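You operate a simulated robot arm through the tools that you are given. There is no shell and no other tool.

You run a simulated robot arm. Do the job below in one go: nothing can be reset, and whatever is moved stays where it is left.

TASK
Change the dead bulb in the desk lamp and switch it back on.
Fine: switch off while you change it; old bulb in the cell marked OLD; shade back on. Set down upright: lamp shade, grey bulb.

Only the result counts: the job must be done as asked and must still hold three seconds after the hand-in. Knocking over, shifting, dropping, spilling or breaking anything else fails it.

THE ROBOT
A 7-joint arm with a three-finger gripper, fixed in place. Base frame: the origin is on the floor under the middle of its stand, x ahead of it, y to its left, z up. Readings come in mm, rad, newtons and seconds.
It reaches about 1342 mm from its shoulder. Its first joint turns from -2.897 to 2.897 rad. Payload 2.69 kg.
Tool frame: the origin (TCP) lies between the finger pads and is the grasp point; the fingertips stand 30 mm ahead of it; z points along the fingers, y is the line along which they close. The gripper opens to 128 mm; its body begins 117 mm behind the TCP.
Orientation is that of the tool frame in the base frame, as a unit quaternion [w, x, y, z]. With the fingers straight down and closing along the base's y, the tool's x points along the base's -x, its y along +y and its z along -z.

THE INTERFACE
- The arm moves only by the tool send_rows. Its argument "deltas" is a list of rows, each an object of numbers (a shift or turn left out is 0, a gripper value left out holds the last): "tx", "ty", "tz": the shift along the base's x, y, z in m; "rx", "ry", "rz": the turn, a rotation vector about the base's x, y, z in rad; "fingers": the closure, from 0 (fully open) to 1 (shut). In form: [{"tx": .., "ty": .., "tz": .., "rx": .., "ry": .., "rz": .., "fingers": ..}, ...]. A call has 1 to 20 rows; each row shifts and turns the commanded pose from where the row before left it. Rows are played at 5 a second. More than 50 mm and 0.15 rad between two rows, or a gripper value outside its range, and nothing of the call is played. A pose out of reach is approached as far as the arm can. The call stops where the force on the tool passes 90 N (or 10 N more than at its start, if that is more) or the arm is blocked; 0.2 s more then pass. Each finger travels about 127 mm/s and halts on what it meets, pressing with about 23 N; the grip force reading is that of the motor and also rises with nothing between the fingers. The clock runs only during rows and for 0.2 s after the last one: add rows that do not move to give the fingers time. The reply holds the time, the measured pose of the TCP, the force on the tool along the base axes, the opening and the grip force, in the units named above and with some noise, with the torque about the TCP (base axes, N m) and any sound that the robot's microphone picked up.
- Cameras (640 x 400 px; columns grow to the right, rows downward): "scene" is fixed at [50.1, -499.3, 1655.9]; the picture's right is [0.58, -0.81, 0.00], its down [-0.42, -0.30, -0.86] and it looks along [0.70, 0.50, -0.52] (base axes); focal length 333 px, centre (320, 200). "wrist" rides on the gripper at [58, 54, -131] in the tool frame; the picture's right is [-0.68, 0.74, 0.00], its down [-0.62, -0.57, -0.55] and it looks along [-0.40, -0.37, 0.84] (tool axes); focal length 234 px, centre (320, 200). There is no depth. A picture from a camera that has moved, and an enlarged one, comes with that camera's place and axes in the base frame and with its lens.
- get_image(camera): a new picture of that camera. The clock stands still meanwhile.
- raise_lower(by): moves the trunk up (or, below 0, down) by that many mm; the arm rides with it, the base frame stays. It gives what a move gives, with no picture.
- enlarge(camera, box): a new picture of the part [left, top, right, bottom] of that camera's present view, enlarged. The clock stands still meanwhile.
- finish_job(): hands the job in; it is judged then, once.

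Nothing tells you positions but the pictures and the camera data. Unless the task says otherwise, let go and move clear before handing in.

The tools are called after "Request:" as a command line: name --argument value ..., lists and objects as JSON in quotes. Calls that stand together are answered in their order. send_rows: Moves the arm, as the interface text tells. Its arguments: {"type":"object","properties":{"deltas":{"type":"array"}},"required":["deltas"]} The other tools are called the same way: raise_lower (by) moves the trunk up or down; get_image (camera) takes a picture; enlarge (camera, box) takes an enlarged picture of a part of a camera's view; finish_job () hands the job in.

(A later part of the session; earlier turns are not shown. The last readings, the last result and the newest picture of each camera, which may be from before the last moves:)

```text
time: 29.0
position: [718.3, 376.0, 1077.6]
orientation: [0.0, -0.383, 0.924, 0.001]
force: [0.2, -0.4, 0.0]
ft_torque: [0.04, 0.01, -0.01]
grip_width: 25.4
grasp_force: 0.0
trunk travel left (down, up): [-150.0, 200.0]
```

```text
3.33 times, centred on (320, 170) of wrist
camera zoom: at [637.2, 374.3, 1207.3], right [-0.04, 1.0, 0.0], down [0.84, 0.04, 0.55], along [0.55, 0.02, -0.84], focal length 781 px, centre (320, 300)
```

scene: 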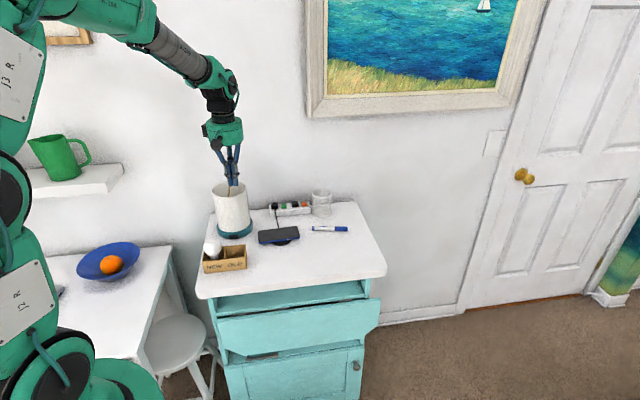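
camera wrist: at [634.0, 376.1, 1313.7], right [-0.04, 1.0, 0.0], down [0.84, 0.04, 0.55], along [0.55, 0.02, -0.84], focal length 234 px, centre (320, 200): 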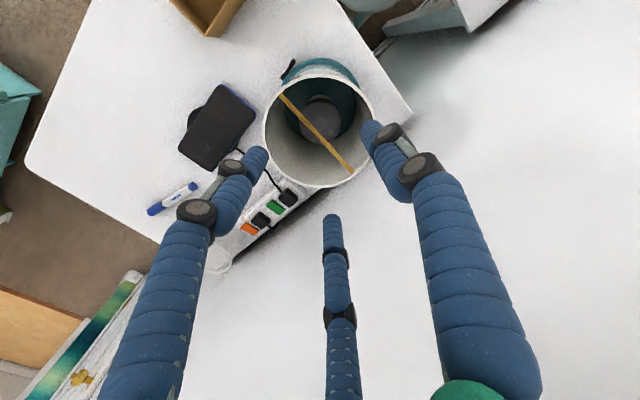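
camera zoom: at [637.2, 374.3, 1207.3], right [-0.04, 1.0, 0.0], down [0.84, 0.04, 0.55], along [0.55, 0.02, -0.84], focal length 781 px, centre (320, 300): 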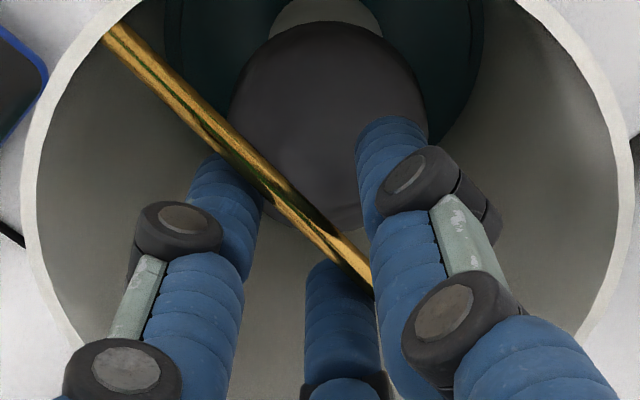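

Request:
send_rows --deltas '[{"fingers": 0.86}, {"fingers": 0.92}, {"fingers": 1.0}, {}, {}]'

Request:
enlarge --camera "wrist" --box '[240, 110, 400, 230]'

Request:
enlarge --camera "scene" --box '[198, 155, 278, 245]'

```text
time: 30.2
position: [717.4, 376.5, 1077.3]
orientation: [0.0, -0.383, 0.924, -0.001]
force: [0.3, -0.5, 0.6]
ft_torque: [-0.02, 0.01, 0.03]
grip_width: 11.0
grasp_force: 22.6
trunk travel left (down, up): [-150.0, 200.0]
```

```text
3.33 times, centred on (320, 170) of wrist
camera zoom: at [637.2, 374.3, 1207.1], right [-0.04, 1.0, 0.0], down [0.84, 0.04, 0.55], along [0.55, 0.02, -0.84], focal length 781 px, centre (320, 300)
```

zoom: 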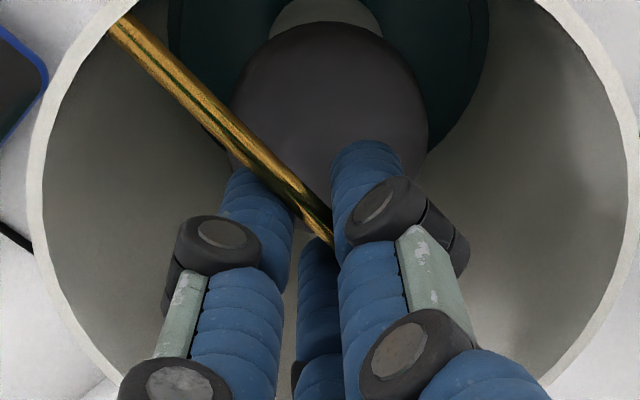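

```text
4.44 times, centred on (238, 200) of scene
camera zoom: at [50.1, -499.3, 1655.9], right [0.58, -0.81, 0.0], down [-0.42, -0.3, -0.86], along [0.7, 0.5, -0.52], focal length 1479 px, centre (684, 200)
```

zoom: 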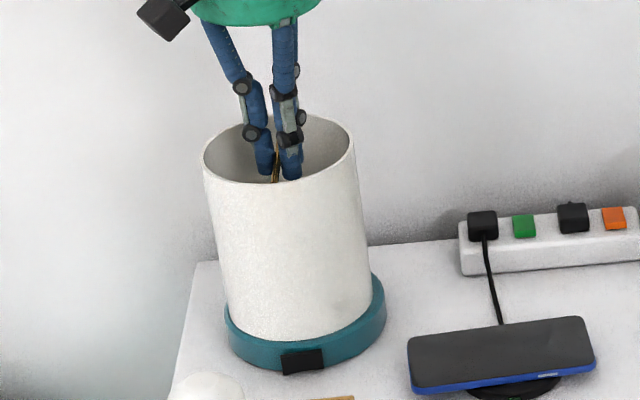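

The bar is gripped (11 mm opening with grip force). I lift a little and check.

Request:
send_rows --deltas '[{"tz": 0.005}, {"tz": 0.01}, {"tz": 0.015}, {}]'

Request:
enlarge --camera "scene" --box '[198, 145, 278, 245]'

```text
time: 31.2
position: [716.4, 376.3, 1107.0]
orientation: [0.0, -0.383, 0.924, 0.0]
force: [-0.8, -0.7, -2.0]
ft_torque: [0.0, 0.0, -0.02]
grip_width: 11.3
grasp_force: 22.6
trunk travel left (down, up): [-150.0, 200.0]
```

```text
4.00 times, centred on (238, 195) of scene
camera zoom: at [50.1, -499.3, 1655.9], right [0.58, -0.81, 0.0], down [-0.42, -0.3, -0.86], along [0.7, 0.5, -0.52], focal length 1331 px, centre (648, 220)
```

zoom: 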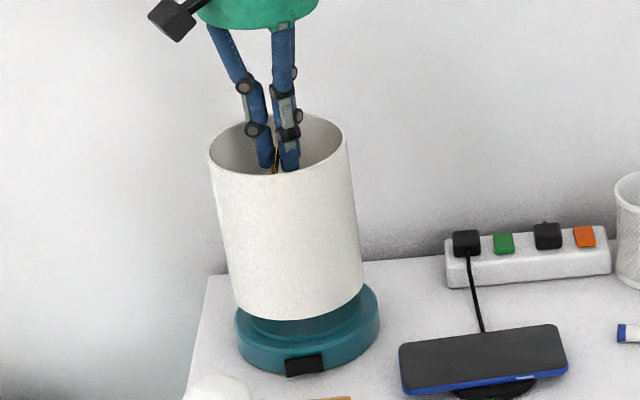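

The shade comes free; it sits around a raised collar on the base. I lift it well above the bulb and carry it to the free front-right area of the table.

Request:
send_rows --deltas '[{"tz": 0.03}, {"tz": 0.035}, {"tz": 0.035}, {"tz": 0.035}, {}]'

Request:
get_image --camera "scene"

```text
time: 32.4
position: [716.9, 377.0, 1243.1]
orientation: [0.0, -0.382, 0.924, 0.0]
force: [-0.4, 0.0, -1.1]
ft_torque: [0.01, -0.07, 0.02]
grip_width: 11.1
grasp_force: 23.3
trunk travel left (down, up): [-150.0, 200.0]
```

```text
taken
```

scene: 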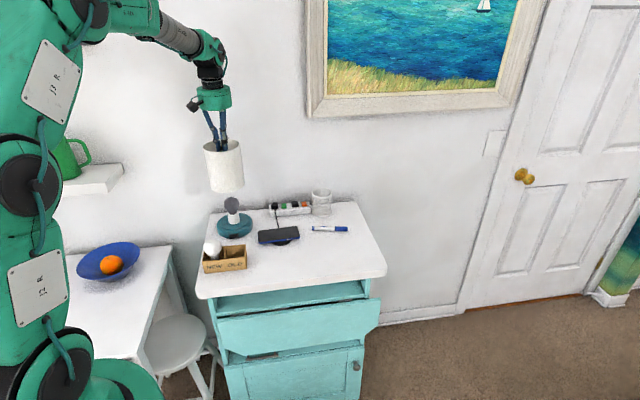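

Request:
enlarge --camera "scene" --box '[200, 130, 280, 250]'

Request:
send_rows --deltas '[{"tx": -0.0034, "ty": -0.0296}, {"tx": -0.0035, "ty": -0.0296}, {"tx": -0.0035, "ty": -0.0296}, {"tx": -0.0035, "ty": -0.0296}, {"tx": -0.0035, "ty": -0.0296}, {"tx": -0.0035, "ty": -0.0296}, {"tx": -0.0035, "ty": -0.0296}, {"tx": -0.0035, "ty": -0.0296}, {"tx": -0.0034, "ty": -0.0296}, {"tx": -0.0033, "ty": -0.0293}, {}]'

Request:
get_image --camera "scene"

Request:
get_image --camera "wrist"

```text
3.33 times, centred on (240, 190) of scene
camera zoom: at [50.1, -499.3, 1655.9], right [0.58, -0.81, 0.0], down [-0.42, -0.3, -0.86], along [0.7, 0.5, -0.52], focal length 1110 px, centre (587, 233)
```

zoom: 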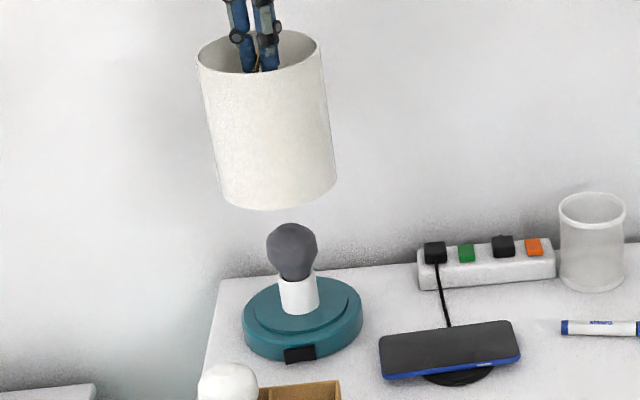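

```text
time: 34.8
position: [682.0, 79.8, 1242.9]
orientation: [0.001, -0.384, 0.923, 0.0]
force: [-0.8, 0.8, -1.8]
ft_torque: [0.02, 0.03, 0.02]
grip_width: 11.0
grasp_force: 23.0
trunk travel left (down, up): [-150.0, 200.0]
```

```text
taken
```

scene: 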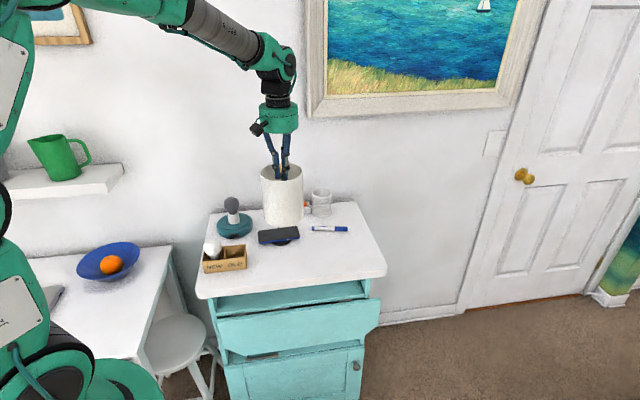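

```text
taken
camera wrist: at [601.6, 77.5, 1373.4], right [-0.04, 1.0, 0.0], down [0.84, 0.04, 0.55], along [0.55, 0.02, -0.84], focal length 234 px, centre (320, 200)
```

wrist: 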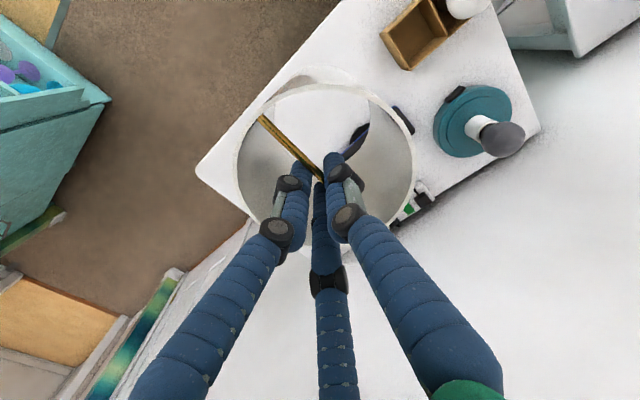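

Request:
send_rows --deltas '[{"tz": -0.03}, {"tz": -0.03}, {"tz": -0.03}, {"tz": -0.03}, {"tz": -0.03}, {}]'

Request:
enlarge --camera "scene" --box '[190, 170, 350, 290]'

Request:
get_image --camera "wrist"

```text
time: 36.2
position: [682.4, 80.4, 1090.8]
orientation: [0.0, -0.383, 0.924, 0.0]
force: [0.1, 0.4, -1.7]
ft_torque: [-0.01, 0.04, 0.02]
grip_width: 11.5
grasp_force: 22.7
trunk travel left (down, up): [-150.0, 200.0]
```

```text
3.33 times, centred on (270, 230) of scene
camera zoom: at [50.1, -499.3, 1655.9], right [0.58, -0.81, 0.0], down [-0.42, -0.3, -0.86], along [0.7, 0.5, -0.52], focal length 1110 px, centre (487, 100)
```

zoom: 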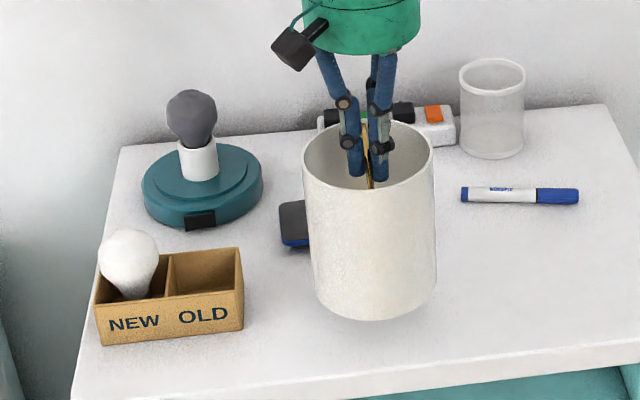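

```text
taken
camera wrist: at [601.9, 78.1, 1221.4], right [-0.04, 1.0, 0.0], down [0.84, 0.04, 0.55], along [0.55, 0.02, -0.84], focal length 234 px, centre (320, 200)
```

wrist: 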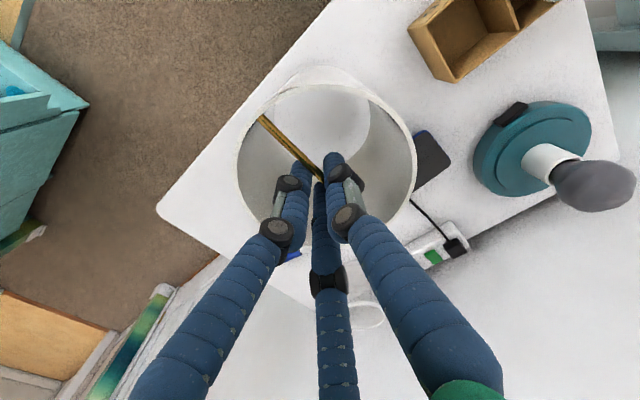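

Request:
send_rows --deltas '[{"tz": -0.012}, {"tz": -0.01}, {}]'

Request:
send_rows --deltas '[{"tz": -0.004}, {"tz": -0.003}, {}]'

Request:
enlarge --camera "scene" --box '[240, 200, 320, 260]'

```text
time: 37.0
position: [682.0, 81.1, 1070.4]
orientation: [-0.002, -0.383, 0.924, 0.0]
force: [-0.2, 0.4, -2.1]
ft_torque: [-0.04, 0.01, -0.01]
grip_width: 11.1
grasp_force: 22.7
trunk travel left (down, up): [-150.0, 200.0]
```

```text
time: 37.8
position: [681.9, 80.9, 1062.2]
orientation: [0.001, -0.383, 0.924, -0.001]
force: [0.1, -0.6, -1.0]
ft_torque: [0.02, 0.02, 0.0]
grip_width: 11.3
grasp_force: 22.8
trunk travel left (down, up): [-150.0, 200.0]
```

```text
6.67 times, centred on (280, 230) of scene
camera zoom: at [50.1, -499.3, 1655.9], right [0.58, -0.81, 0.0], down [-0.42, -0.3, -0.86], along [0.7, 0.5, -0.52], focal length 2219 px, centre (587, 0)
```

zoom: 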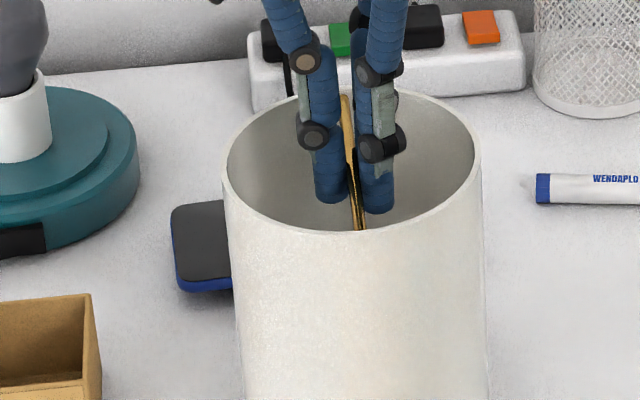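

Request:
send_rows --deltas '[{"tz": -0.003}, {}]'

Request:
send_rows --deltas '[{"tz": -0.002}, {}]'

Request:
send_rows --deltas '[{"tz": -0.002}, {}]'

```text
time: 38.4
position: [682.0, 80.8, 1059.1]
orientation: [-0.001, -0.383, 0.924, -0.001]
force: [0.0, 0.7, -1.3]
ft_torque: [0.0, 0.0, -0.01]
grip_width: 11.2
grasp_force: 23.1
trunk travel left (down, up): [-150.0, 200.0]
```

```text
time: 39.0
position: [682.2, 80.1, 1057.7]
orientation: [0.0, -0.383, 0.924, -0.001]
force: [0.4, -0.5, -1.2]
ft_torque: [-0.02, 0.0, 0.0]
grip_width: 11.3
grasp_force: 22.9
trunk travel left (down, up): [-150.0, 200.0]
```

```text
time: 39.6
position: [682.0, 81.0, 1056.8]
orientation: [-0.001, -0.383, 0.924, -0.001]
force: [-1.2, 0.1, -1.2]
ft_torque: [-0.01, -0.01, 0.02]
grip_width: 11.6
grasp_force: 23.3
trunk travel left (down, up): [-150.0, 200.0]
```

Request:
send_rows --deltas '[{"tz": -0.002}, {}]'

Request:
send_rows --deltas '[{"tz": -0.002}, {}]'

Request:
enlarge --camera "scene" --box '[256, 240, 336, 280]'

```text
time: 40.2
position: [682.2, 79.9, 1053.7]
orientation: [0.0, -0.382, 0.924, 0.0]
force: [0.0, -1.1, -1.9]
ft_torque: [0.0, -0.03, 0.0]
grip_width: 11.3
grasp_force: 23.3
trunk travel left (down, up): [-150.0, 200.0]
```

```text
time: 40.8
position: [682.0, 81.0, 1051.5]
orientation: [0.0, -0.383, 0.924, 0.0]
force: [0.4, 0.3, -2.0]
ft_torque: [-0.01, -0.01, 0.0]
grip_width: 11.5
grasp_force: 22.8
trunk travel left (down, up): [-150.0, 200.0]
```

```text
8.00 times, centred on (296, 260) of scene
camera zoom: at [50.1, -499.3, 1655.9], right [0.58, -0.81, 0.0], down [-0.42, -0.3, -0.86], along [0.7, 0.5, -0.52], focal length 2663 px, centre (512, -280)
```

zoom: 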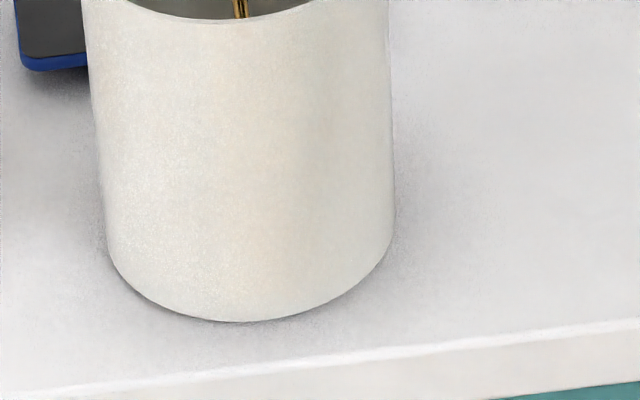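

Request:
send_rows --deltas '[{"tz": -0.0015}, {}]'

Request:
send_rows --deltas '[{"tz": -0.0015}, {}]'

Request:
send_rows --deltas '[{"tz": -0.0015}, {}]'

```text
time: 41.4
position: [681.9, 80.2, 1050.3]
orientation: [-0.001, -0.383, 0.924, 0.0]
force: [-0.6, -0.1, -2.2]
ft_torque: [0.05, 0.0, 0.01]
grip_width: 11.7
grasp_force: 22.7
trunk travel left (down, up): [-150.0, 200.0]
```

```text
time: 42.0
position: [681.8, 80.5, 1049.0]
orientation: [0.0, -0.383, 0.924, 0.0]
force: [0.7, 0.2, -1.2]
ft_torque: [-0.02, 0.02, 0.01]
grip_width: 11.3
grasp_force: 23.0
trunk travel left (down, up): [-150.0, 200.0]
```

```text
time: 42.6
position: [682.3, 80.5, 1047.3]
orientation: [0.0, -0.383, 0.924, 0.0]
force: [0.1, 0.6, -2.1]
ft_torque: [-0.03, 0.0, 0.0]
grip_width: 11.4
grasp_force: 23.1
trunk travel left (down, up): [-150.0, 200.0]
```

Request:
send_rows --deltas '[{"tz": -0.0015}, {}]'

Request:
send_rows --deltas '[{"tz": -0.0015}, {}]'

Request:
enlarge --camera "scene" --box '[256, 240, 336, 280]'

```text
time: 43.2
position: [682.3, 81.2, 1046.3]
orientation: [0.0, -0.382, 0.924, 0.0]
force: [0.0, -1.1, 5.1]
ft_torque: [-0.25, 0.22, 0.01]
grip_width: 11.3
grasp_force: 22.9
trunk travel left (down, up): [-150.0, 200.0]
```

```text
time: 43.8
position: [683.5, 79.8, 1045.9]
orientation: [0.001, -0.384, 0.924, 0.0]
force: [-0.4, -1.9, 21.9]
ft_torque: [-0.19, 0.28, 0.05]
grip_width: 11.1
grasp_force: 23.5
trunk travel left (down, up): [-150.0, 200.0]
```

```text
8.00 times, centred on (296, 260) of scene
camera zoom: at [50.1, -499.3, 1655.9], right [0.58, -0.81, 0.0], down [-0.42, -0.3, -0.86], along [0.7, 0.5, -0.52], focal length 2663 px, centre (512, -280)
```

zoom: 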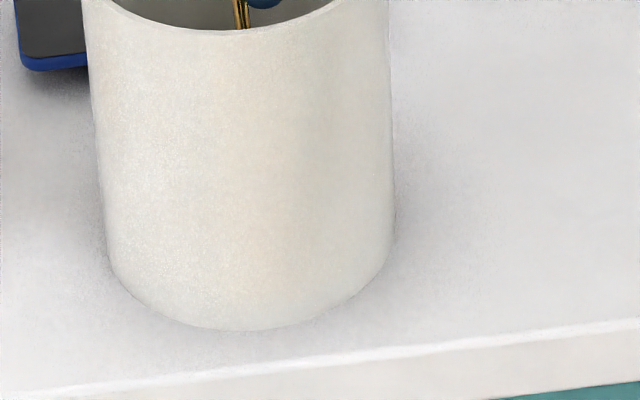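

The shade stands on the table. I relax the contact, open the fingers and rise.

Request:
send_rows --deltas '[{"tz": 0.0018}, {}]'

Request:
send_rows --deltas '[{"fingers": 0.9}, {"fingers": 0.8}, {"fingers": 0.7}, {"fingers": 0.6}, {}]'

Request:
enlarge --camera "wrist" --box '[230, 90, 410, 230]'

```text
time: 44.4
position: [682.8, 81.5, 1046.3]
orientation: [0.0, -0.384, 0.924, 0.0]
force: [4.5, -1.2, 10.4]
ft_torque: [0.44, -0.45, -0.1]
grip_width: 11.4
grasp_force: 23.0
trunk travel left (down, up): [-150.0, 200.0]
```

```text
time: 45.6
position: [683.4, 80.9, 1045.6]
orientation: [0.0, -0.383, 0.924, 0.0]
force: [0.2, -0.3, 0.9]
ft_torque: [-0.01, -0.01, -0.01]
grip_width: 51.3
grasp_force: 0.1
trunk travel left (down, up): [-150.0, 200.0]
```

```text
2.86 times, centred on (320, 160) of wrist
camera zoom: at [602.1, 78.4, 1177.0], right [-0.04, 1.0, 0.0], down [0.84, 0.04, 0.55], along [0.55, 0.02, -0.84], focal length 669 px, centre (320, 314)
```

zoom: 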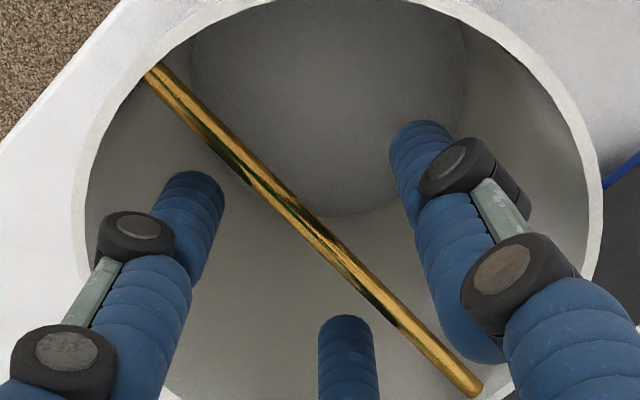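

Request:
send_rows --deltas '[{"tz": 0.02}, {"tz": 0.035}, {"tz": 0.04}, {"tz": 0.04}, {}]'

Request:
enlarge --camera "scene" --box '[190, 170, 350, 290]'

Request:
enlarge --camera "scene" --box '[210, 190, 258, 240]'

Request:
get_image --camera "wrist"

```text
time: 46.8
position: [683.4, 81.3, 1181.2]
orientation: [-0.001, -0.383, 0.924, 0.0]
force: [0.0, 0.5, 0.7]
ft_torque: [-0.01, -0.03, 0.0]
grip_width: 51.2
grasp_force: 0.0
trunk travel left (down, up): [-150.0, 200.0]
```

```text
3.33 times, centred on (270, 230) of scene
camera zoom: at [50.1, -499.3, 1655.9], right [0.58, -0.81, 0.0], down [-0.42, -0.3, -0.86], along [0.7, 0.5, -0.52], focal length 1110 px, centre (487, 100)
```

zoom: 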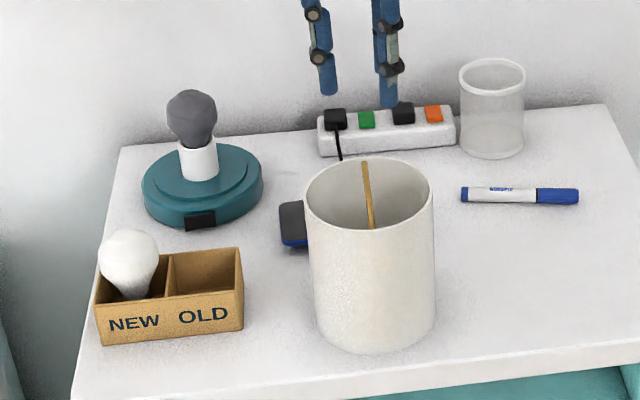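

```text
8.00 times, centred on (234, 215) of scene
camera zoom: at [50.1, -499.3, 1655.9], right [0.58, -0.81, 0.0], down [-0.42, -0.3, -0.86], along [0.7, 0.5, -0.52], focal length 2663 px, centre (1008, 80)
```

zoom: 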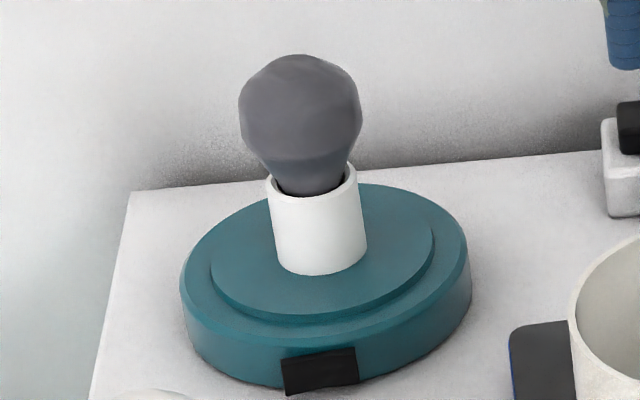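

```text
taken
camera wrist: at [602.8, 78.4, 1312.5], right [-0.04, 1.0, 0.0], down [0.84, 0.04, 0.55], along [0.55, 0.02, -0.84], focal length 234 px, centre (320, 200)
```

wrist: 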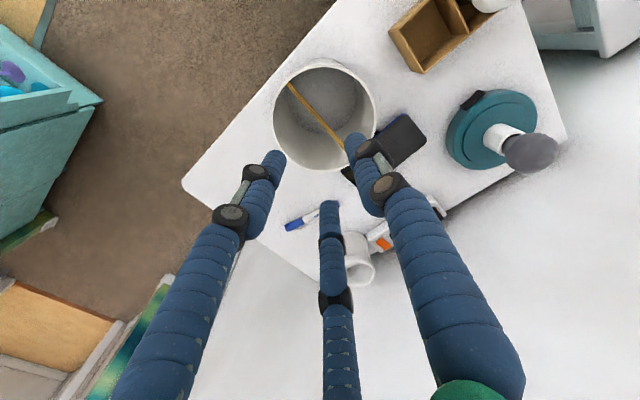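

The shade stands upright and the old grey bulb is now bare in its white socket, with its globe centre near (716, 378, 1001). I move over the bulb with the fingers open, turning the wrist back to leave room for unscrewing counter-clockwise.

Request:
send_rows --deltas '[{"tx": 0.004, "ty": 0.0371, "rz": -0.145, "fingers": 0.3}, {"tx": 0.004, "ty": 0.0371, "rz": -0.145, "fingers": 0.0}, {"tx": 0.004, "ty": 0.0371, "rz": -0.145}, {"tx": 0.004, "ty": 0.0371, "rz": -0.145}, {"tx": 0.004, "ty": 0.0371, "rz": -0.145}, {"tx": 0.004, "ty": 0.0371, "rz": -0.145}, {"tx": 0.004, "ty": 0.0371, "rz": -0.145}, {"tx": 0.004, "ty": 0.0371, "rz": -0.145}, {"rz": -0.145}, {"rz": -0.145}, {"rz": -0.145}, {"rz": -0.145}, {"rz": -0.145}, {"rz": -0.145}, {"rz": -0.145}, {"rz": -0.145}, {}]'

Request:
get_image --camera "wrist"

Request:
get_image --camera "scene"

```text
time: 50.4
position: [714.9, 376.8, 1181.2]
orientation: [0.001, 0.696, 0.718, 0.001]
force: [0.6, 0.8, 0.1]
ft_torque: [0.0, 0.0, 0.01]
grip_width: 128.2
grasp_force: 0.1
trunk travel left (down, up): [-150.0, 200.0]
```

```text
taken
camera wrist: at [765.3, 438.7, 1311.5], right [0.76, -0.65, 0.0], down [-0.54, -0.63, 0.55], along [-0.36, -0.42, -0.84], focal length 234 px, centre (320, 200)
```

wrist: 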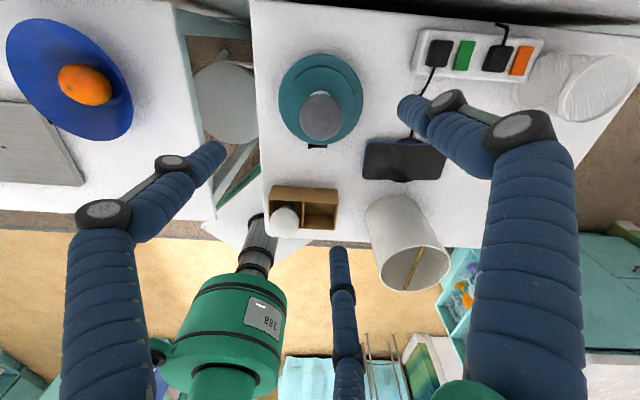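

```text
taken
```

scene: 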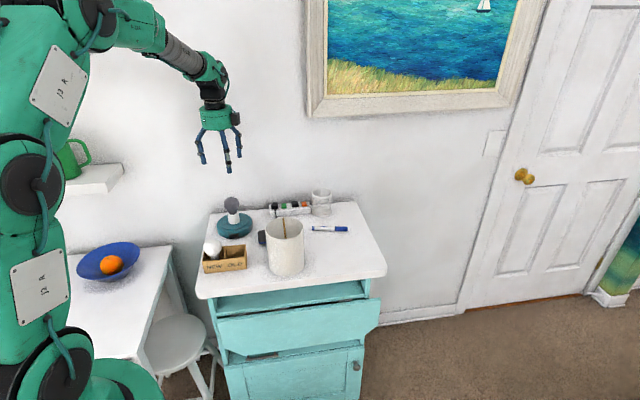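

Request:
enlarge --camera "wrist" --box '[270, 45, 374, 160]'

```text
3.48 times, centred on (322, 102) of wrist
camera zoom: at [765.3, 438.7, 1311.5], right [0.76, -0.65, 0.0], down [-0.54, -0.63, 0.55], along [-0.36, -0.42, -0.84], focal length 814 px, centre (313, 539)
```

zoom: 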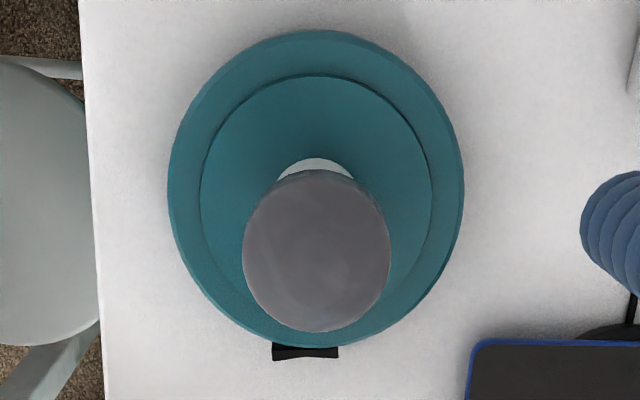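

Request:
send_rows --deltas '[{"tx": 0.003, "ty": 0.003, "rz": -0.145}, {"rz": -0.145}, {"rz": -0.145}, {"rz": -0.145}, {"rz": -0.145}, {"rz": -0.145}, {"rz": -0.145}, {}]'

Request:
get_image --camera "wrist"

```text
time: 52.2
position: [717.3, 381.7, 1181.1]
orientation: [0.0, 0.95, 0.314, 0.0]
force: [-0.2, -0.3, -0.2]
ft_torque: [-0.05, -0.02, 0.02]
grip_width: 127.9
grasp_force: 0.2
trunk travel left (down, up): [-150.0, 200.0]
```

```text
taken
camera wrist: at [795.7, 373.5, 1311.7], right [-0.1, -0.99, 0.0], down [-0.83, 0.09, 0.55], along [-0.55, 0.06, -0.84], focal length 234 px, centre (320, 200)
```

wrist: 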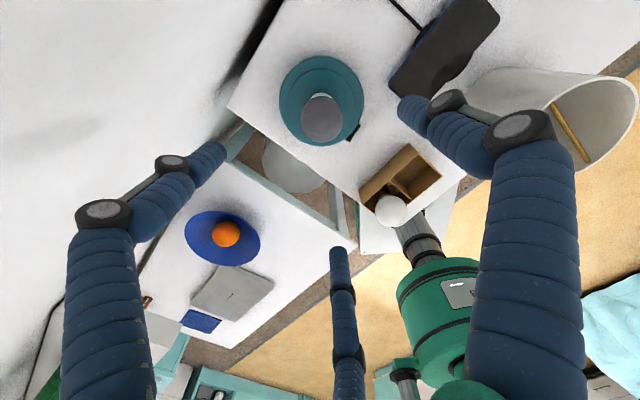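

Request:
enlarge --camera "wrist" --box '[270, 45, 374, 160]'

```text
3.48 times, centred on (322, 102) of wrist
camera zoom: at [795.7, 373.5, 1311.7], right [-0.1, -0.99, 0.0], down [-0.83, 0.09, 0.55], along [-0.55, 0.06, -0.84], focal length 814 px, centre (313, 539)
```

zoom: 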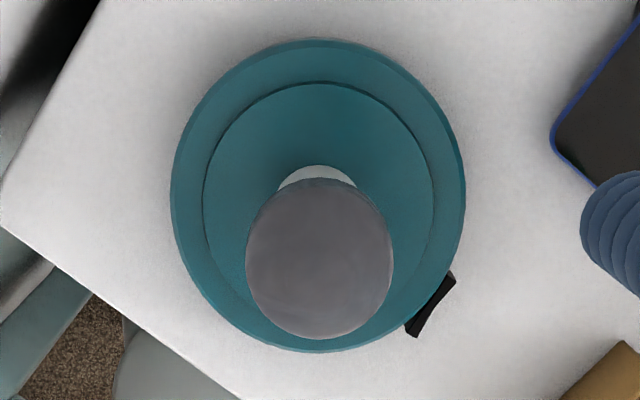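

The bulb sits about 3 mm off my current axis, so I correct and go down around it to check from close.

Request:
send_rows --deltas '[{"tx": -0.0006, "ty": -0.0028, "fingers": 0.25}, {"tz": -0.035}, {"tz": -0.035}, {"tz": -0.035}, {"tz": -0.015}, {}]'

Request:
get_image --camera "wrist"

Request:
enlarge --camera "scene" --box '[190, 140, 286, 230]'

```text
time: 53.6
position: [729.0, 361.3, 1064.5]
orientation: [-0.005, 0.956, 0.295, -0.001]
force: [-0.3, -0.7, 0.0]
ft_torque: [0.03, -0.01, 0.01]
grip_width: 96.1
grasp_force: 0.0
out of reach, approached as far as the arm can: row 1, 2, 3
trunk travel left (down, up): [-150.0, 200.0]
```

```text
taken
camera wrist: at [808.0, 350.0, 1194.8], right [-0.14, -0.99, -0.01], down [-0.83, 0.12, 0.55], along [-0.55, 0.09, -0.83], focal length 234 px, centre (320, 200)
```

wrist: 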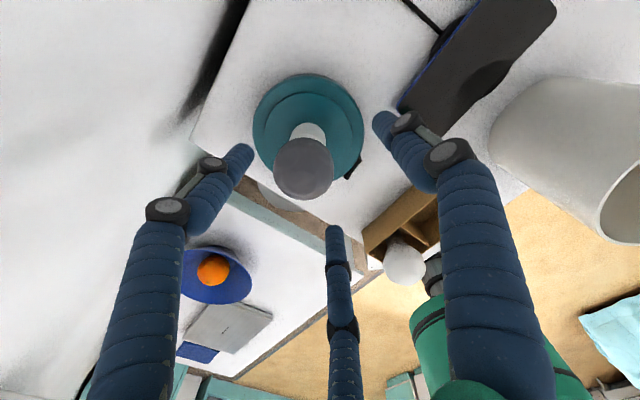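

```text
4.44 times, centred on (238, 185) of scene
camera zoom: at [50.1, -499.3, 1655.9], right [0.58, -0.81, 0.0], down [-0.42, -0.3, -0.86], along [0.7, 0.5, -0.52], focal length 1479 px, centre (684, 267)
```

zoom: 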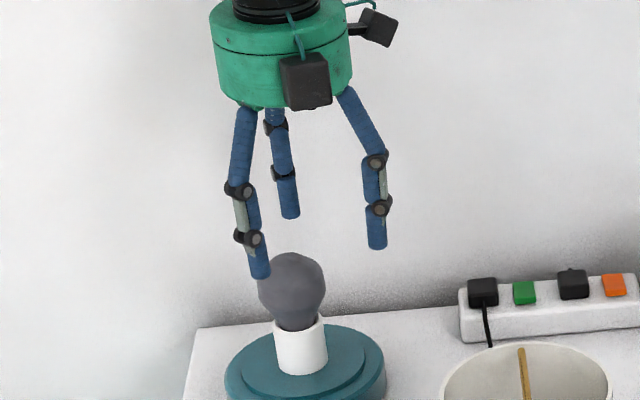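

The arm ran into a joint limit with this wrist angle and drifted off the axis. I rise straight away and turn the wrist back by some amount.

Request:
send_rows --deltas '[{"tz": 0.03}, {"tz": 0.04}, {"tz": 0.04}, {}]'

```text
time: 54.6
position: [730.7, 359.1, 1173.4]
orientation: [-0.003, 0.956, 0.295, -0.001]
force: [-0.8, 0.1, 0.3]
ft_torque: [0.01, -0.03, -0.01]
grip_width: 95.8
grasp_force: 0.0
out of reach, approached as far as the arm can: row 3
trunk travel left (down, up): [-150.0, 200.0]
```

Request:
send_rows --deltas '[{"rz": 0.145}, {"rz": 0.145}, {"rz": 0.145}, {"rz": 0.145}, {}]'

```text
time: 55.8
position: [730.4, 359.6, 1174.0]
orientation: [0.0, 0.833, 0.554, 0.0]
force: [0.3, 0.4, 0.4]
ft_torque: [-0.01, 0.01, -0.02]
grip_width: 96.1
grasp_force: 0.2
trunk travel left (down, up): [-150.0, 200.0]
```

Request:
send_rows --deltas '[{"rz": 0.145, "tx": -0.0069, "ty": 0.0096}, {"rz": 0.145, "tx": -0.0069, "ty": 0.0096}, {}]'

Request:
enlarge --camera "wrist" --box '[270, 45, 374, 160]'

```text
time: 56.6
position: [715.2, 378.7, 1175.0]
orientation: [0.0, 0.744, 0.668, 0.0]
force: [0.5, -0.2, 0.2]
ft_torque: [-0.03, -0.02, 0.0]
grip_width: 95.9
grasp_force: 0.1
trunk travel left (down, up): [-150.0, 200.0]
```

```text
3.48 times, centred on (322, 102) of wrist
camera zoom: at [775.0, 432.2, 1305.6], right [0.66, -0.75, 0.0], down [-0.63, -0.55, 0.55], along [-0.41, -0.36, -0.84], focal length 814 px, centre (313, 539)
```

zoom: 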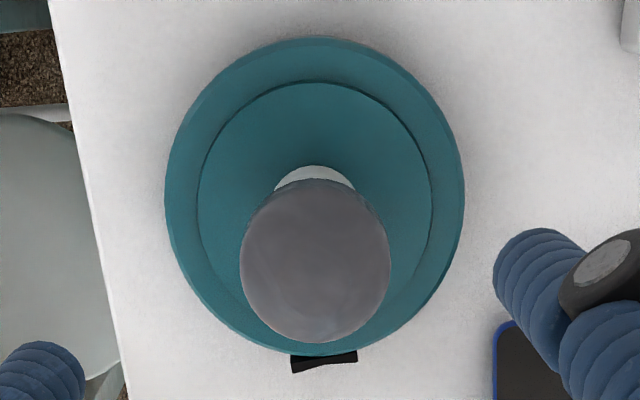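

Request:
send_rows --deltas '[{"tx": 0.0025, "ty": 0.0003}, {"tz": -0.03}, {"tz": -0.03}, {"tz": -0.03}, {"tz": -0.02}, {}]'

Request:
enlarge --camera "wrist" --box '[220, 80, 420, 240]'

Request:
enlarge --camera "scene" --box '[190, 140, 286, 230]'

```text
time: 58.0
position: [719.8, 378.7, 1065.6]
orientation: [0.0, 0.745, 0.667, 0.001]
force: [0.1, 0.0, -0.2]
ft_torque: [-0.05, 0.0, -0.03]
grip_width: 96.0
grasp_force: 0.1
trunk travel left (down, up): [-150.0, 200.0]
```

```text
2.50 times, centred on (320, 160) of wrist
camera zoom: at [778.4, 432.5, 1195.3], right [0.66, -0.75, 0.0], down [-0.63, -0.55, 0.55], along [-0.41, -0.36, -0.84], focal length 585 px, centre (320, 300)
```

zoom: 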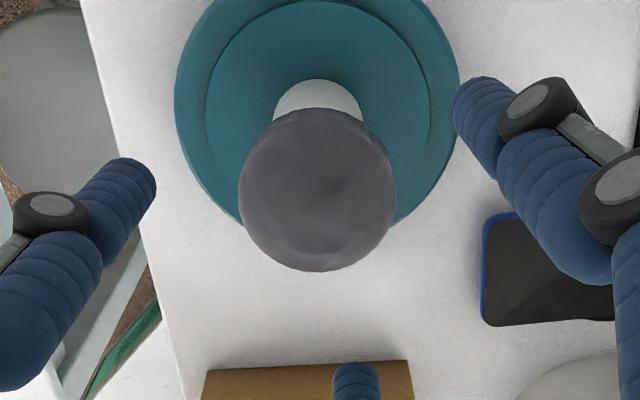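

```text
4.44 times, centred on (238, 185) of scene
camera zoom: at [50.1, -499.3, 1655.9], right [0.58, -0.81, 0.0], down [-0.42, -0.3, -0.86], along [0.7, 0.5, -0.52], focal length 1479 px, centre (684, 267)
```

zoom: 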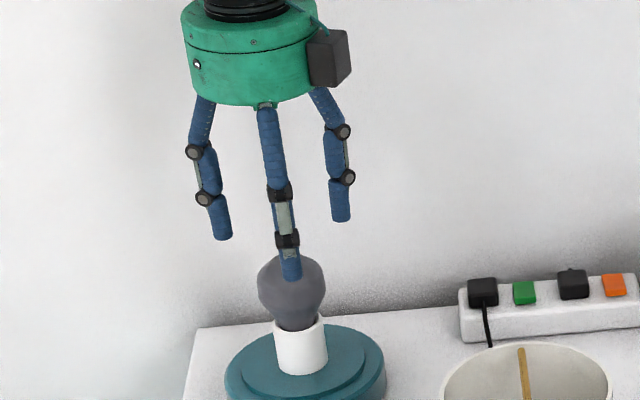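

The bulb is centred under the gripper to within about 1 mm, with its globe centre at z≈1003. I descend to grip height.

Request:
send_rows --deltas '[{"tz": -0.02}, {"tz": -0.02}, {"tz": -0.02}, {}]'

Request:
enlarge --camera "wrist" --box '[220, 80, 420, 240]'

Request:
enlarge --camera "scene" --box '[200, 170, 264, 230]'

```text
time: 59.0
position: [719.5, 379.7, 1004.5]
orientation: [0.0, 0.744, 0.668, 0.001]
force: [1.2, 0.1, -0.3]
ft_torque: [0.0, 0.02, 0.02]
grip_width: 95.8
grasp_force: 0.0
trunk travel left (down, up): [-150.0, 200.0]
```

```text
2.50 times, centred on (320, 160) of wrist
camera zoom: at [778.2, 432.4, 1134.7], right [0.66, -0.75, 0.0], down [-0.63, -0.55, 0.55], along [-0.41, -0.36, -0.84], focal length 585 px, centre (320, 300)
```

zoom: 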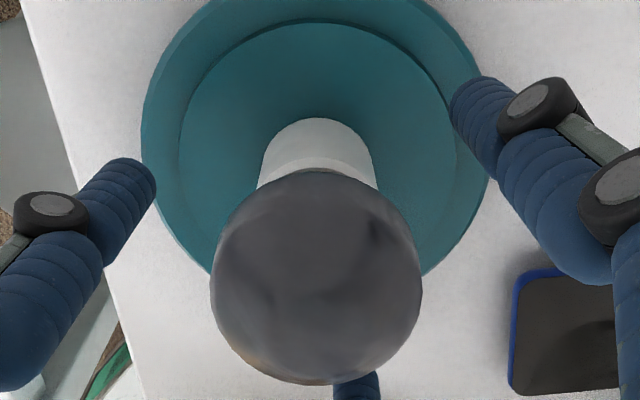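

```text
6.67 times, centred on (232, 200) of scene
camera zoom: at [50.1, -499.3, 1655.9], right [0.58, -0.81, 0.0], down [-0.42, -0.3, -0.86], along [0.7, 0.5, -0.52], focal length 2219 px, centre (907, 200)
```

zoom: 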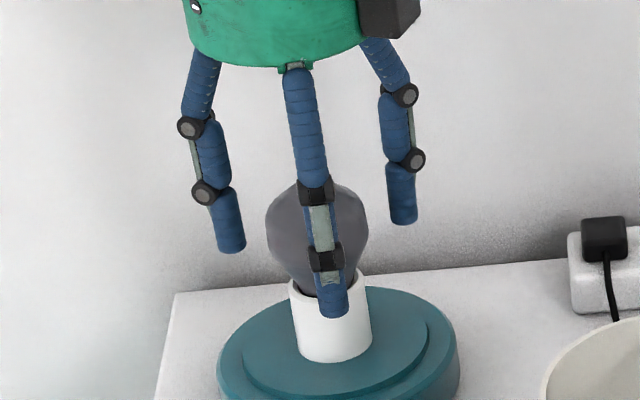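

The gripper is well centred on the globe. I close gradually.

Request:
send_rows --deltas '[{"fingers": 0.4}, {"fingers": 0.5}, {"fingers": 0.54}, {"fingers": 0.58}, {}, {}]'

Request:
enlarge --camera "scene" --box '[200, 170, 264, 230]'

```text
time: 60.4
position: [720.1, 378.8, 1004.7]
orientation: [0.0, 0.745, 0.667, 0.0]
force: [-0.5, -0.5, 1.2]
ft_torque: [0.02, 0.02, 0.02]
grip_width: 55.3
grasp_force: 1.4
trunk travel left (down, up): [-150.0, 200.0]
```

```text
6.67 times, centred on (232, 200) of scene
camera zoom: at [50.1, -499.3, 1655.9], right [0.58, -0.81, 0.0], down [-0.42, -0.3, -0.86], along [0.7, 0.5, -0.52], focal length 2219 px, centre (907, 200)
```

zoom: 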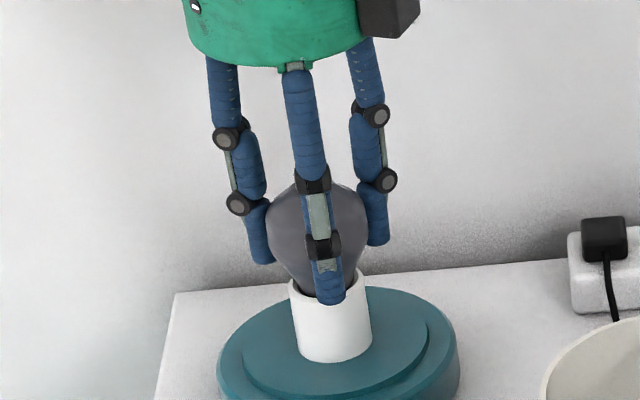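

Request:
send_rows --deltas '[{"fingers": 0.62}, {}, {}]'

Request:
send_rows --deltas '[{"fingers": 0.7}, {}, {}]'

```text
time: 61.2
position: [718.9, 379.3, 1004.9]
orientation: [0.0, 0.745, 0.667, -0.001]
force: [-2.7, -0.4, 1.2]
ft_torque: [0.0, 0.06, -0.02]
grip_width: 54.6
grasp_force: 4.6
trunk travel left (down, up): [-150.0, 200.0]
```

```text
time: 62.0
position: [719.3, 379.7, 1004.5]
orientation: [0.001, 0.745, 0.667, 0.0]
force: [-5.5, -0.7, 0.8]
ft_torque: [-0.02, 0.17, 0.0]
grip_width: 53.7
grasp_force: 11.4
trunk travel left (down, up): [-150.0, 200.0]
```

Request:
send_rows --deltas '[{"tx": -0.0008}, {"fingers": 0.8}, {}, {}]'

```text
time: 63.0
position: [718.9, 378.6, 1005.3]
orientation: [0.0, 0.745, 0.667, -0.001]
force: [0.1, -0.8, 0.3]
ft_torque: [-0.02, -0.01, -0.02]
grip_width: 53.0
grasp_force: 23.1
trunk travel left (down, up): [-150.0, 200.0]
```

The grip is balanced and firm. I try turning counter-clockwise a little and watch the torque.

Request:
send_rows --deltas '[{"rz": 0.05}, {"rz": 0.05}, {}]'

Request:
send_rows --deltas '[{"rz": 0.1}, {"rz": 0.1}, {}]'

Request:
enlarge --camera "scene" --box '[200, 170, 264, 240]'

```text
time: 63.8
position: [718.3, 379.1, 1004.9]
orientation: [0.0, 0.71, 0.705, -0.001]
force: [0.3, 1.2, -0.5]
ft_torque: [0.04, 0.01, -0.01]
grip_width: 53.0
grasp_force: 23.0
trunk travel left (down, up): [-150.0, 200.0]
```

```text
time: 64.6
position: [718.8, 378.6, 1005.2]
orientation: [0.0, 0.636, 0.771, 0.0]
force: [-2.5, -1.9, -1.2]
ft_torque: [-0.07, 0.04, 0.01]
grip_width: 53.0
grasp_force: 23.0
trunk travel left (down, up): [-150.0, 200.0]
```

```text
5.71 times, centred on (232, 205) of scene
camera zoom: at [50.1, -499.3, 1655.9], right [0.58, -0.81, 0.0], down [-0.42, -0.3, -0.86], along [0.7, 0.5, -0.52], focal length 1902 px, centre (823, 171)
```

zoom: 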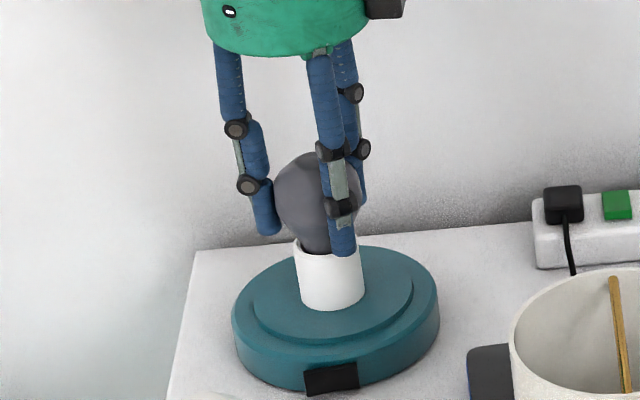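

Request:
send_rows --deltas '[{"rz": 0.14}, {"rz": 0.14}, {"rz": 0.14}, {"rz": 0.14}, {}]'

Request:
enlarge --camera "scene" --box '[200, 170, 264, 240]'

```text
time: 65.8
position: [717.3, 379.3, 1004.8]
orientation: [0.0, 0.398, 0.917, 0.001]
force: [-5.2, 0.5, 1.6]
ft_torque: [-0.02, 0.18, -0.04]
grip_width: 53.0
grasp_force: 22.8
trunk travel left (down, up): [-150.0, 200.0]
```

```text
5.71 times, centred on (232, 205) of scene
camera zoom: at [50.1, -499.3, 1655.9], right [0.58, -0.81, 0.0], down [-0.42, -0.3, -0.86], along [0.7, 0.5, -0.52], focal length 1902 px, centre (823, 171)
```

zoom: 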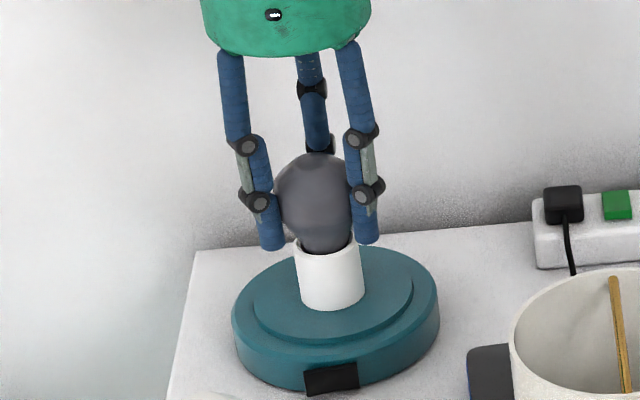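

Request:
send_rows --deltas '[{"tx": -0.0008}, {"rz": 0.14}, {"rz": 0.14}, {"rz": 0.14}, {"rz": 0.14}, {"rz": 0.14}, {"rz": 0.14}, {}]'

Request:
enlarge --camera "scene" --box '[200, 170, 264, 240]'

```text
time: 67.6
position: [716.6, 379.0, 1004.1]
orientation: [0.0, -0.011, 1.0, 0.001]
force: [-4.1, -0.4, 0.1]
ft_torque: [0.01, 0.15, 0.0]
grip_width: 53.0
grasp_force: 22.9
trunk travel left (down, up): [-150.0, 200.0]
```

```text
5.71 times, centred on (232, 205) of scene
camera zoom: at [50.1, -499.3, 1655.9], right [0.58, -0.81, 0.0], down [-0.42, -0.3, -0.86], along [0.7, 0.5, -0.52], focal length 1902 px, centre (823, 171)
```

zoom: 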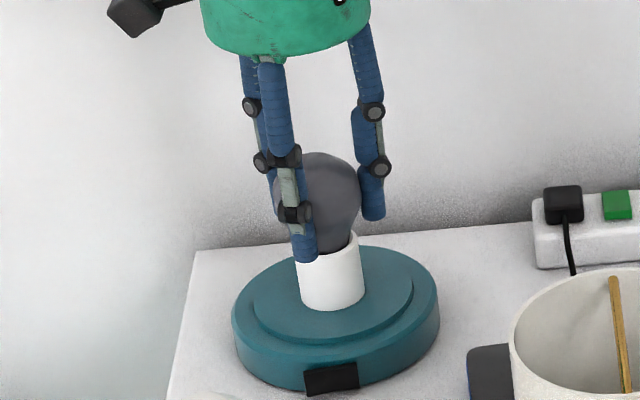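

Request:
send_rows --deltas '[{"tx": -0.0008, "tz": 0.001}, {}]'

Request:
send_rows --deltas '[{"tz": 0.001}, {}]'

```text
time: 68.2
position: [717.4, 379.5, 1006.1]
orientation: [0.0, -0.01, 1.0, 0.0]
force: [0.1, -1.0, 0.2]
ft_torque: [-0.01, 0.0, -0.02]
grip_width: 53.2
grasp_force: 23.4
trunk travel left (down, up): [-150.0, 200.0]
```

```text
time: 68.8
position: [716.8, 379.9, 1007.1]
orientation: [0.0, -0.01, 1.0, 0.0]
force: [0.4, 0.4, -0.8]
ft_torque: [0.01, 0.01, 0.0]
grip_width: 53.1
grasp_force: 22.9
trunk travel left (down, up): [-150.0, 200.0]
```

Request:
send_rows --deltas '[{"tz": 0.0015}, {}]'

Request:
send_rows --deltas '[{"tz": 0.0015}, {}]'

Request:
enlarge --camera "scene" --box '[200, 170, 264, 240]'

```text
time: 69.4
position: [716.2, 379.7, 1008.5]
orientation: [0.0, -0.01, 1.0, 0.0]
force: [0.6, 0.5, -0.4]
ft_torque: [0.02, 0.01, -0.02]
grip_width: 53.1
grasp_force: 23.1
trunk travel left (down, up): [-150.0, 200.0]
```

```text
time: 70.0
position: [716.9, 378.6, 1008.7]
orientation: [-0.001, -0.01, 1.0, 0.0]
force: [-0.9, 0.6, -1.2]
ft_torque: [-0.02, -0.02, -0.03]
grip_width: 53.1
grasp_force: 23.0
trunk travel left (down, up): [-150.0, 200.0]
```

```text
5.71 times, centred on (232, 205) of scene
camera zoom: at [50.1, -499.3, 1655.9], right [0.58, -0.81, 0.0], down [-0.42, -0.3, -0.86], along [0.7, 0.5, -0.52], focal length 1902 px, centre (823, 171)
```

zoom: 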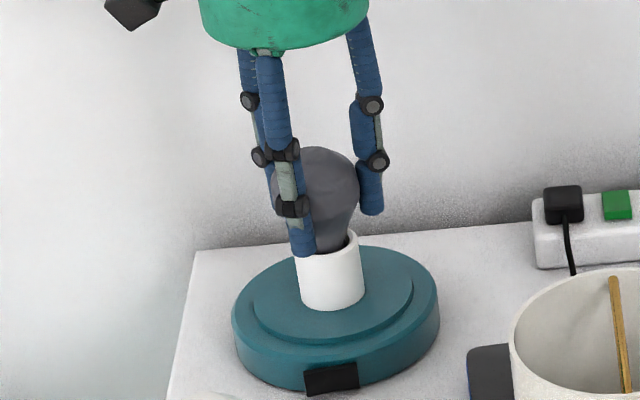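

The bulb rises freely with the gripper, so it has come loose. I lift it carefully out of the socket.

Request:
send_rows --deltas '[{"tz": 0.003}, {"tz": 0.003}, {}]'

Request:
send_rows --deltas '[{"tz": 0.005}, {"tz": 0.005}, {}]'

Request:
send_rows --deltas '[{"tz": 0.01}, {"tz": 0.01}, {"tz": 0.01}, {}]'

Request:
enlarge --camera "scene" --box '[200, 160, 264, 240]'

```text
time: 70.8
position: [717.9, 379.3, 1015.6]
orientation: [0.0, -0.009, 1.0, 0.001]
force: [0.1, -0.4, 0.2]
ft_torque: [0.0, 0.03, 0.03]
grip_width: 52.9
grasp_force: 22.8
trunk travel left (down, up): [-150.0, 200.0]
```

```text
time: 71.6
position: [717.4, 379.1, 1025.2]
orientation: [0.0, -0.009, 1.0, -0.001]
force: [0.2, -0.4, -1.1]
ft_torque: [-0.03, -0.02, 0.01]
grip_width: 52.8
grasp_force: 23.1
trunk travel left (down, up): [-150.0, 200.0]
```

```text
time: 72.6
position: [716.6, 379.8, 1055.6]
orientation: [0.0, -0.009, 1.0, 0.0]
force: [-0.2, -0.1, -1.5]
ft_torque: [0.01, 0.03, -0.01]
grip_width: 52.9
grasp_force: 23.1
trunk travel left (down, up): [-150.0, 200.0]
```

```text
5.00 times, centred on (232, 200) of scene
camera zoom: at [50.1, -499.3, 1655.9], right [0.58, -0.81, 0.0], down [-0.42, -0.3, -0.86], along [0.7, 0.5, -0.52], focal length 1664 px, centre (760, 200)
```

zoom: 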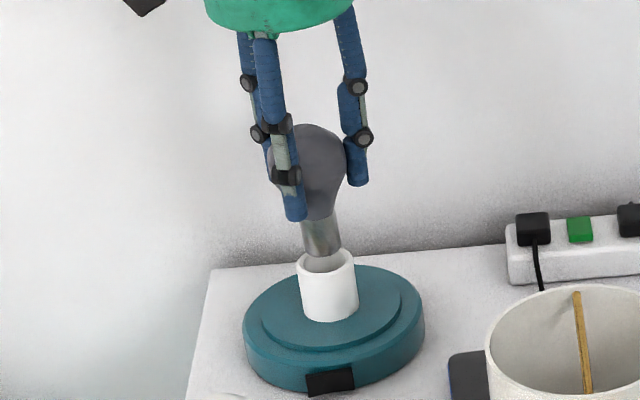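

The old bulb with its metal cap is out, its bottom about 85 mm below the TCP. I raise it and carry it above the OLD cell, near (578, 224), turning so that no finger points at the new bulb.

Request:
send_rows --deltas '[{"tz": 0.03}, {"tz": 0.035, "rz": -0.14}, {"rz": -0.14}, {"tx": -0.0278, "ty": -0.031}, {"tx": -0.0278, "ty": -0.031}, {"tx": -0.0278, "ty": -0.031}, {"tx": -0.0278, "ty": -0.031}, {"tx": -0.0278, "ty": -0.031}, {}]'

Request:
get_image --camera "wrist"

Request:
enlarge --camera "scene" --box '[180, 170, 276, 280]'

```text
time: 74.6
position: [577.8, 223.6, 1121.4]
orientation: [0.0, 0.129, 0.992, 0.0]
force: [0.1, -1.0, -0.9]
ft_torque: [0.05, -0.07, 0.01]
grip_width: 53.0
grasp_force: 23.0
trunk travel left (down, up): [-150.0, 200.0]
```

```text
taken
camera wrist: at [533.8, 290.7, 1251.9], right [0.84, 0.54, 0.0], down [0.45, -0.71, 0.55], along [0.3, -0.46, -0.84], focal length 234 px, centre (320, 200)
```

wrist: 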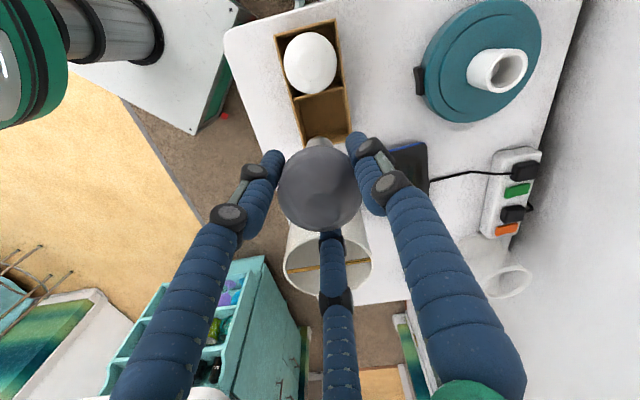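

```text
3.64 times, centred on (228, 225) of scene
camera zoom: at [50.1, -499.3, 1655.9], right [0.58, -0.81, 0.0], down [-0.42, -0.3, -0.86], along [0.7, 0.5, -0.52], focal length 1210 px, centre (654, 109)
```

zoom: 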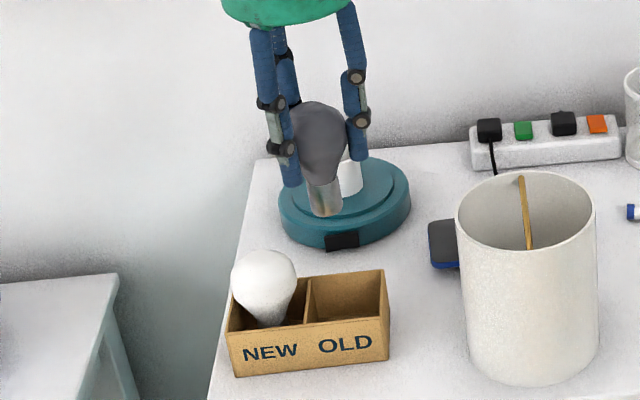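

Request:
enlarge --camera "wrist" --box '[256, 10, 384, 170]'

```text
2.50 times, centred on (320, 90) of wrist
camera zoom: at [533.8, 290.7, 1251.9], right [0.84, 0.54, 0.0], down [0.45, -0.71, 0.55], along [0.3, -0.46, -0.84], focal length 585 px, centre (320, 475)
```

zoom: 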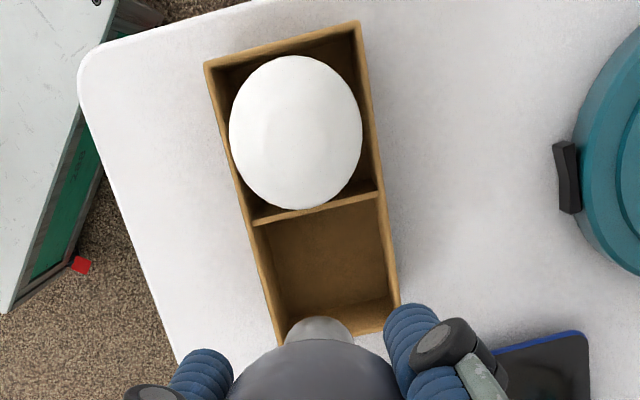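

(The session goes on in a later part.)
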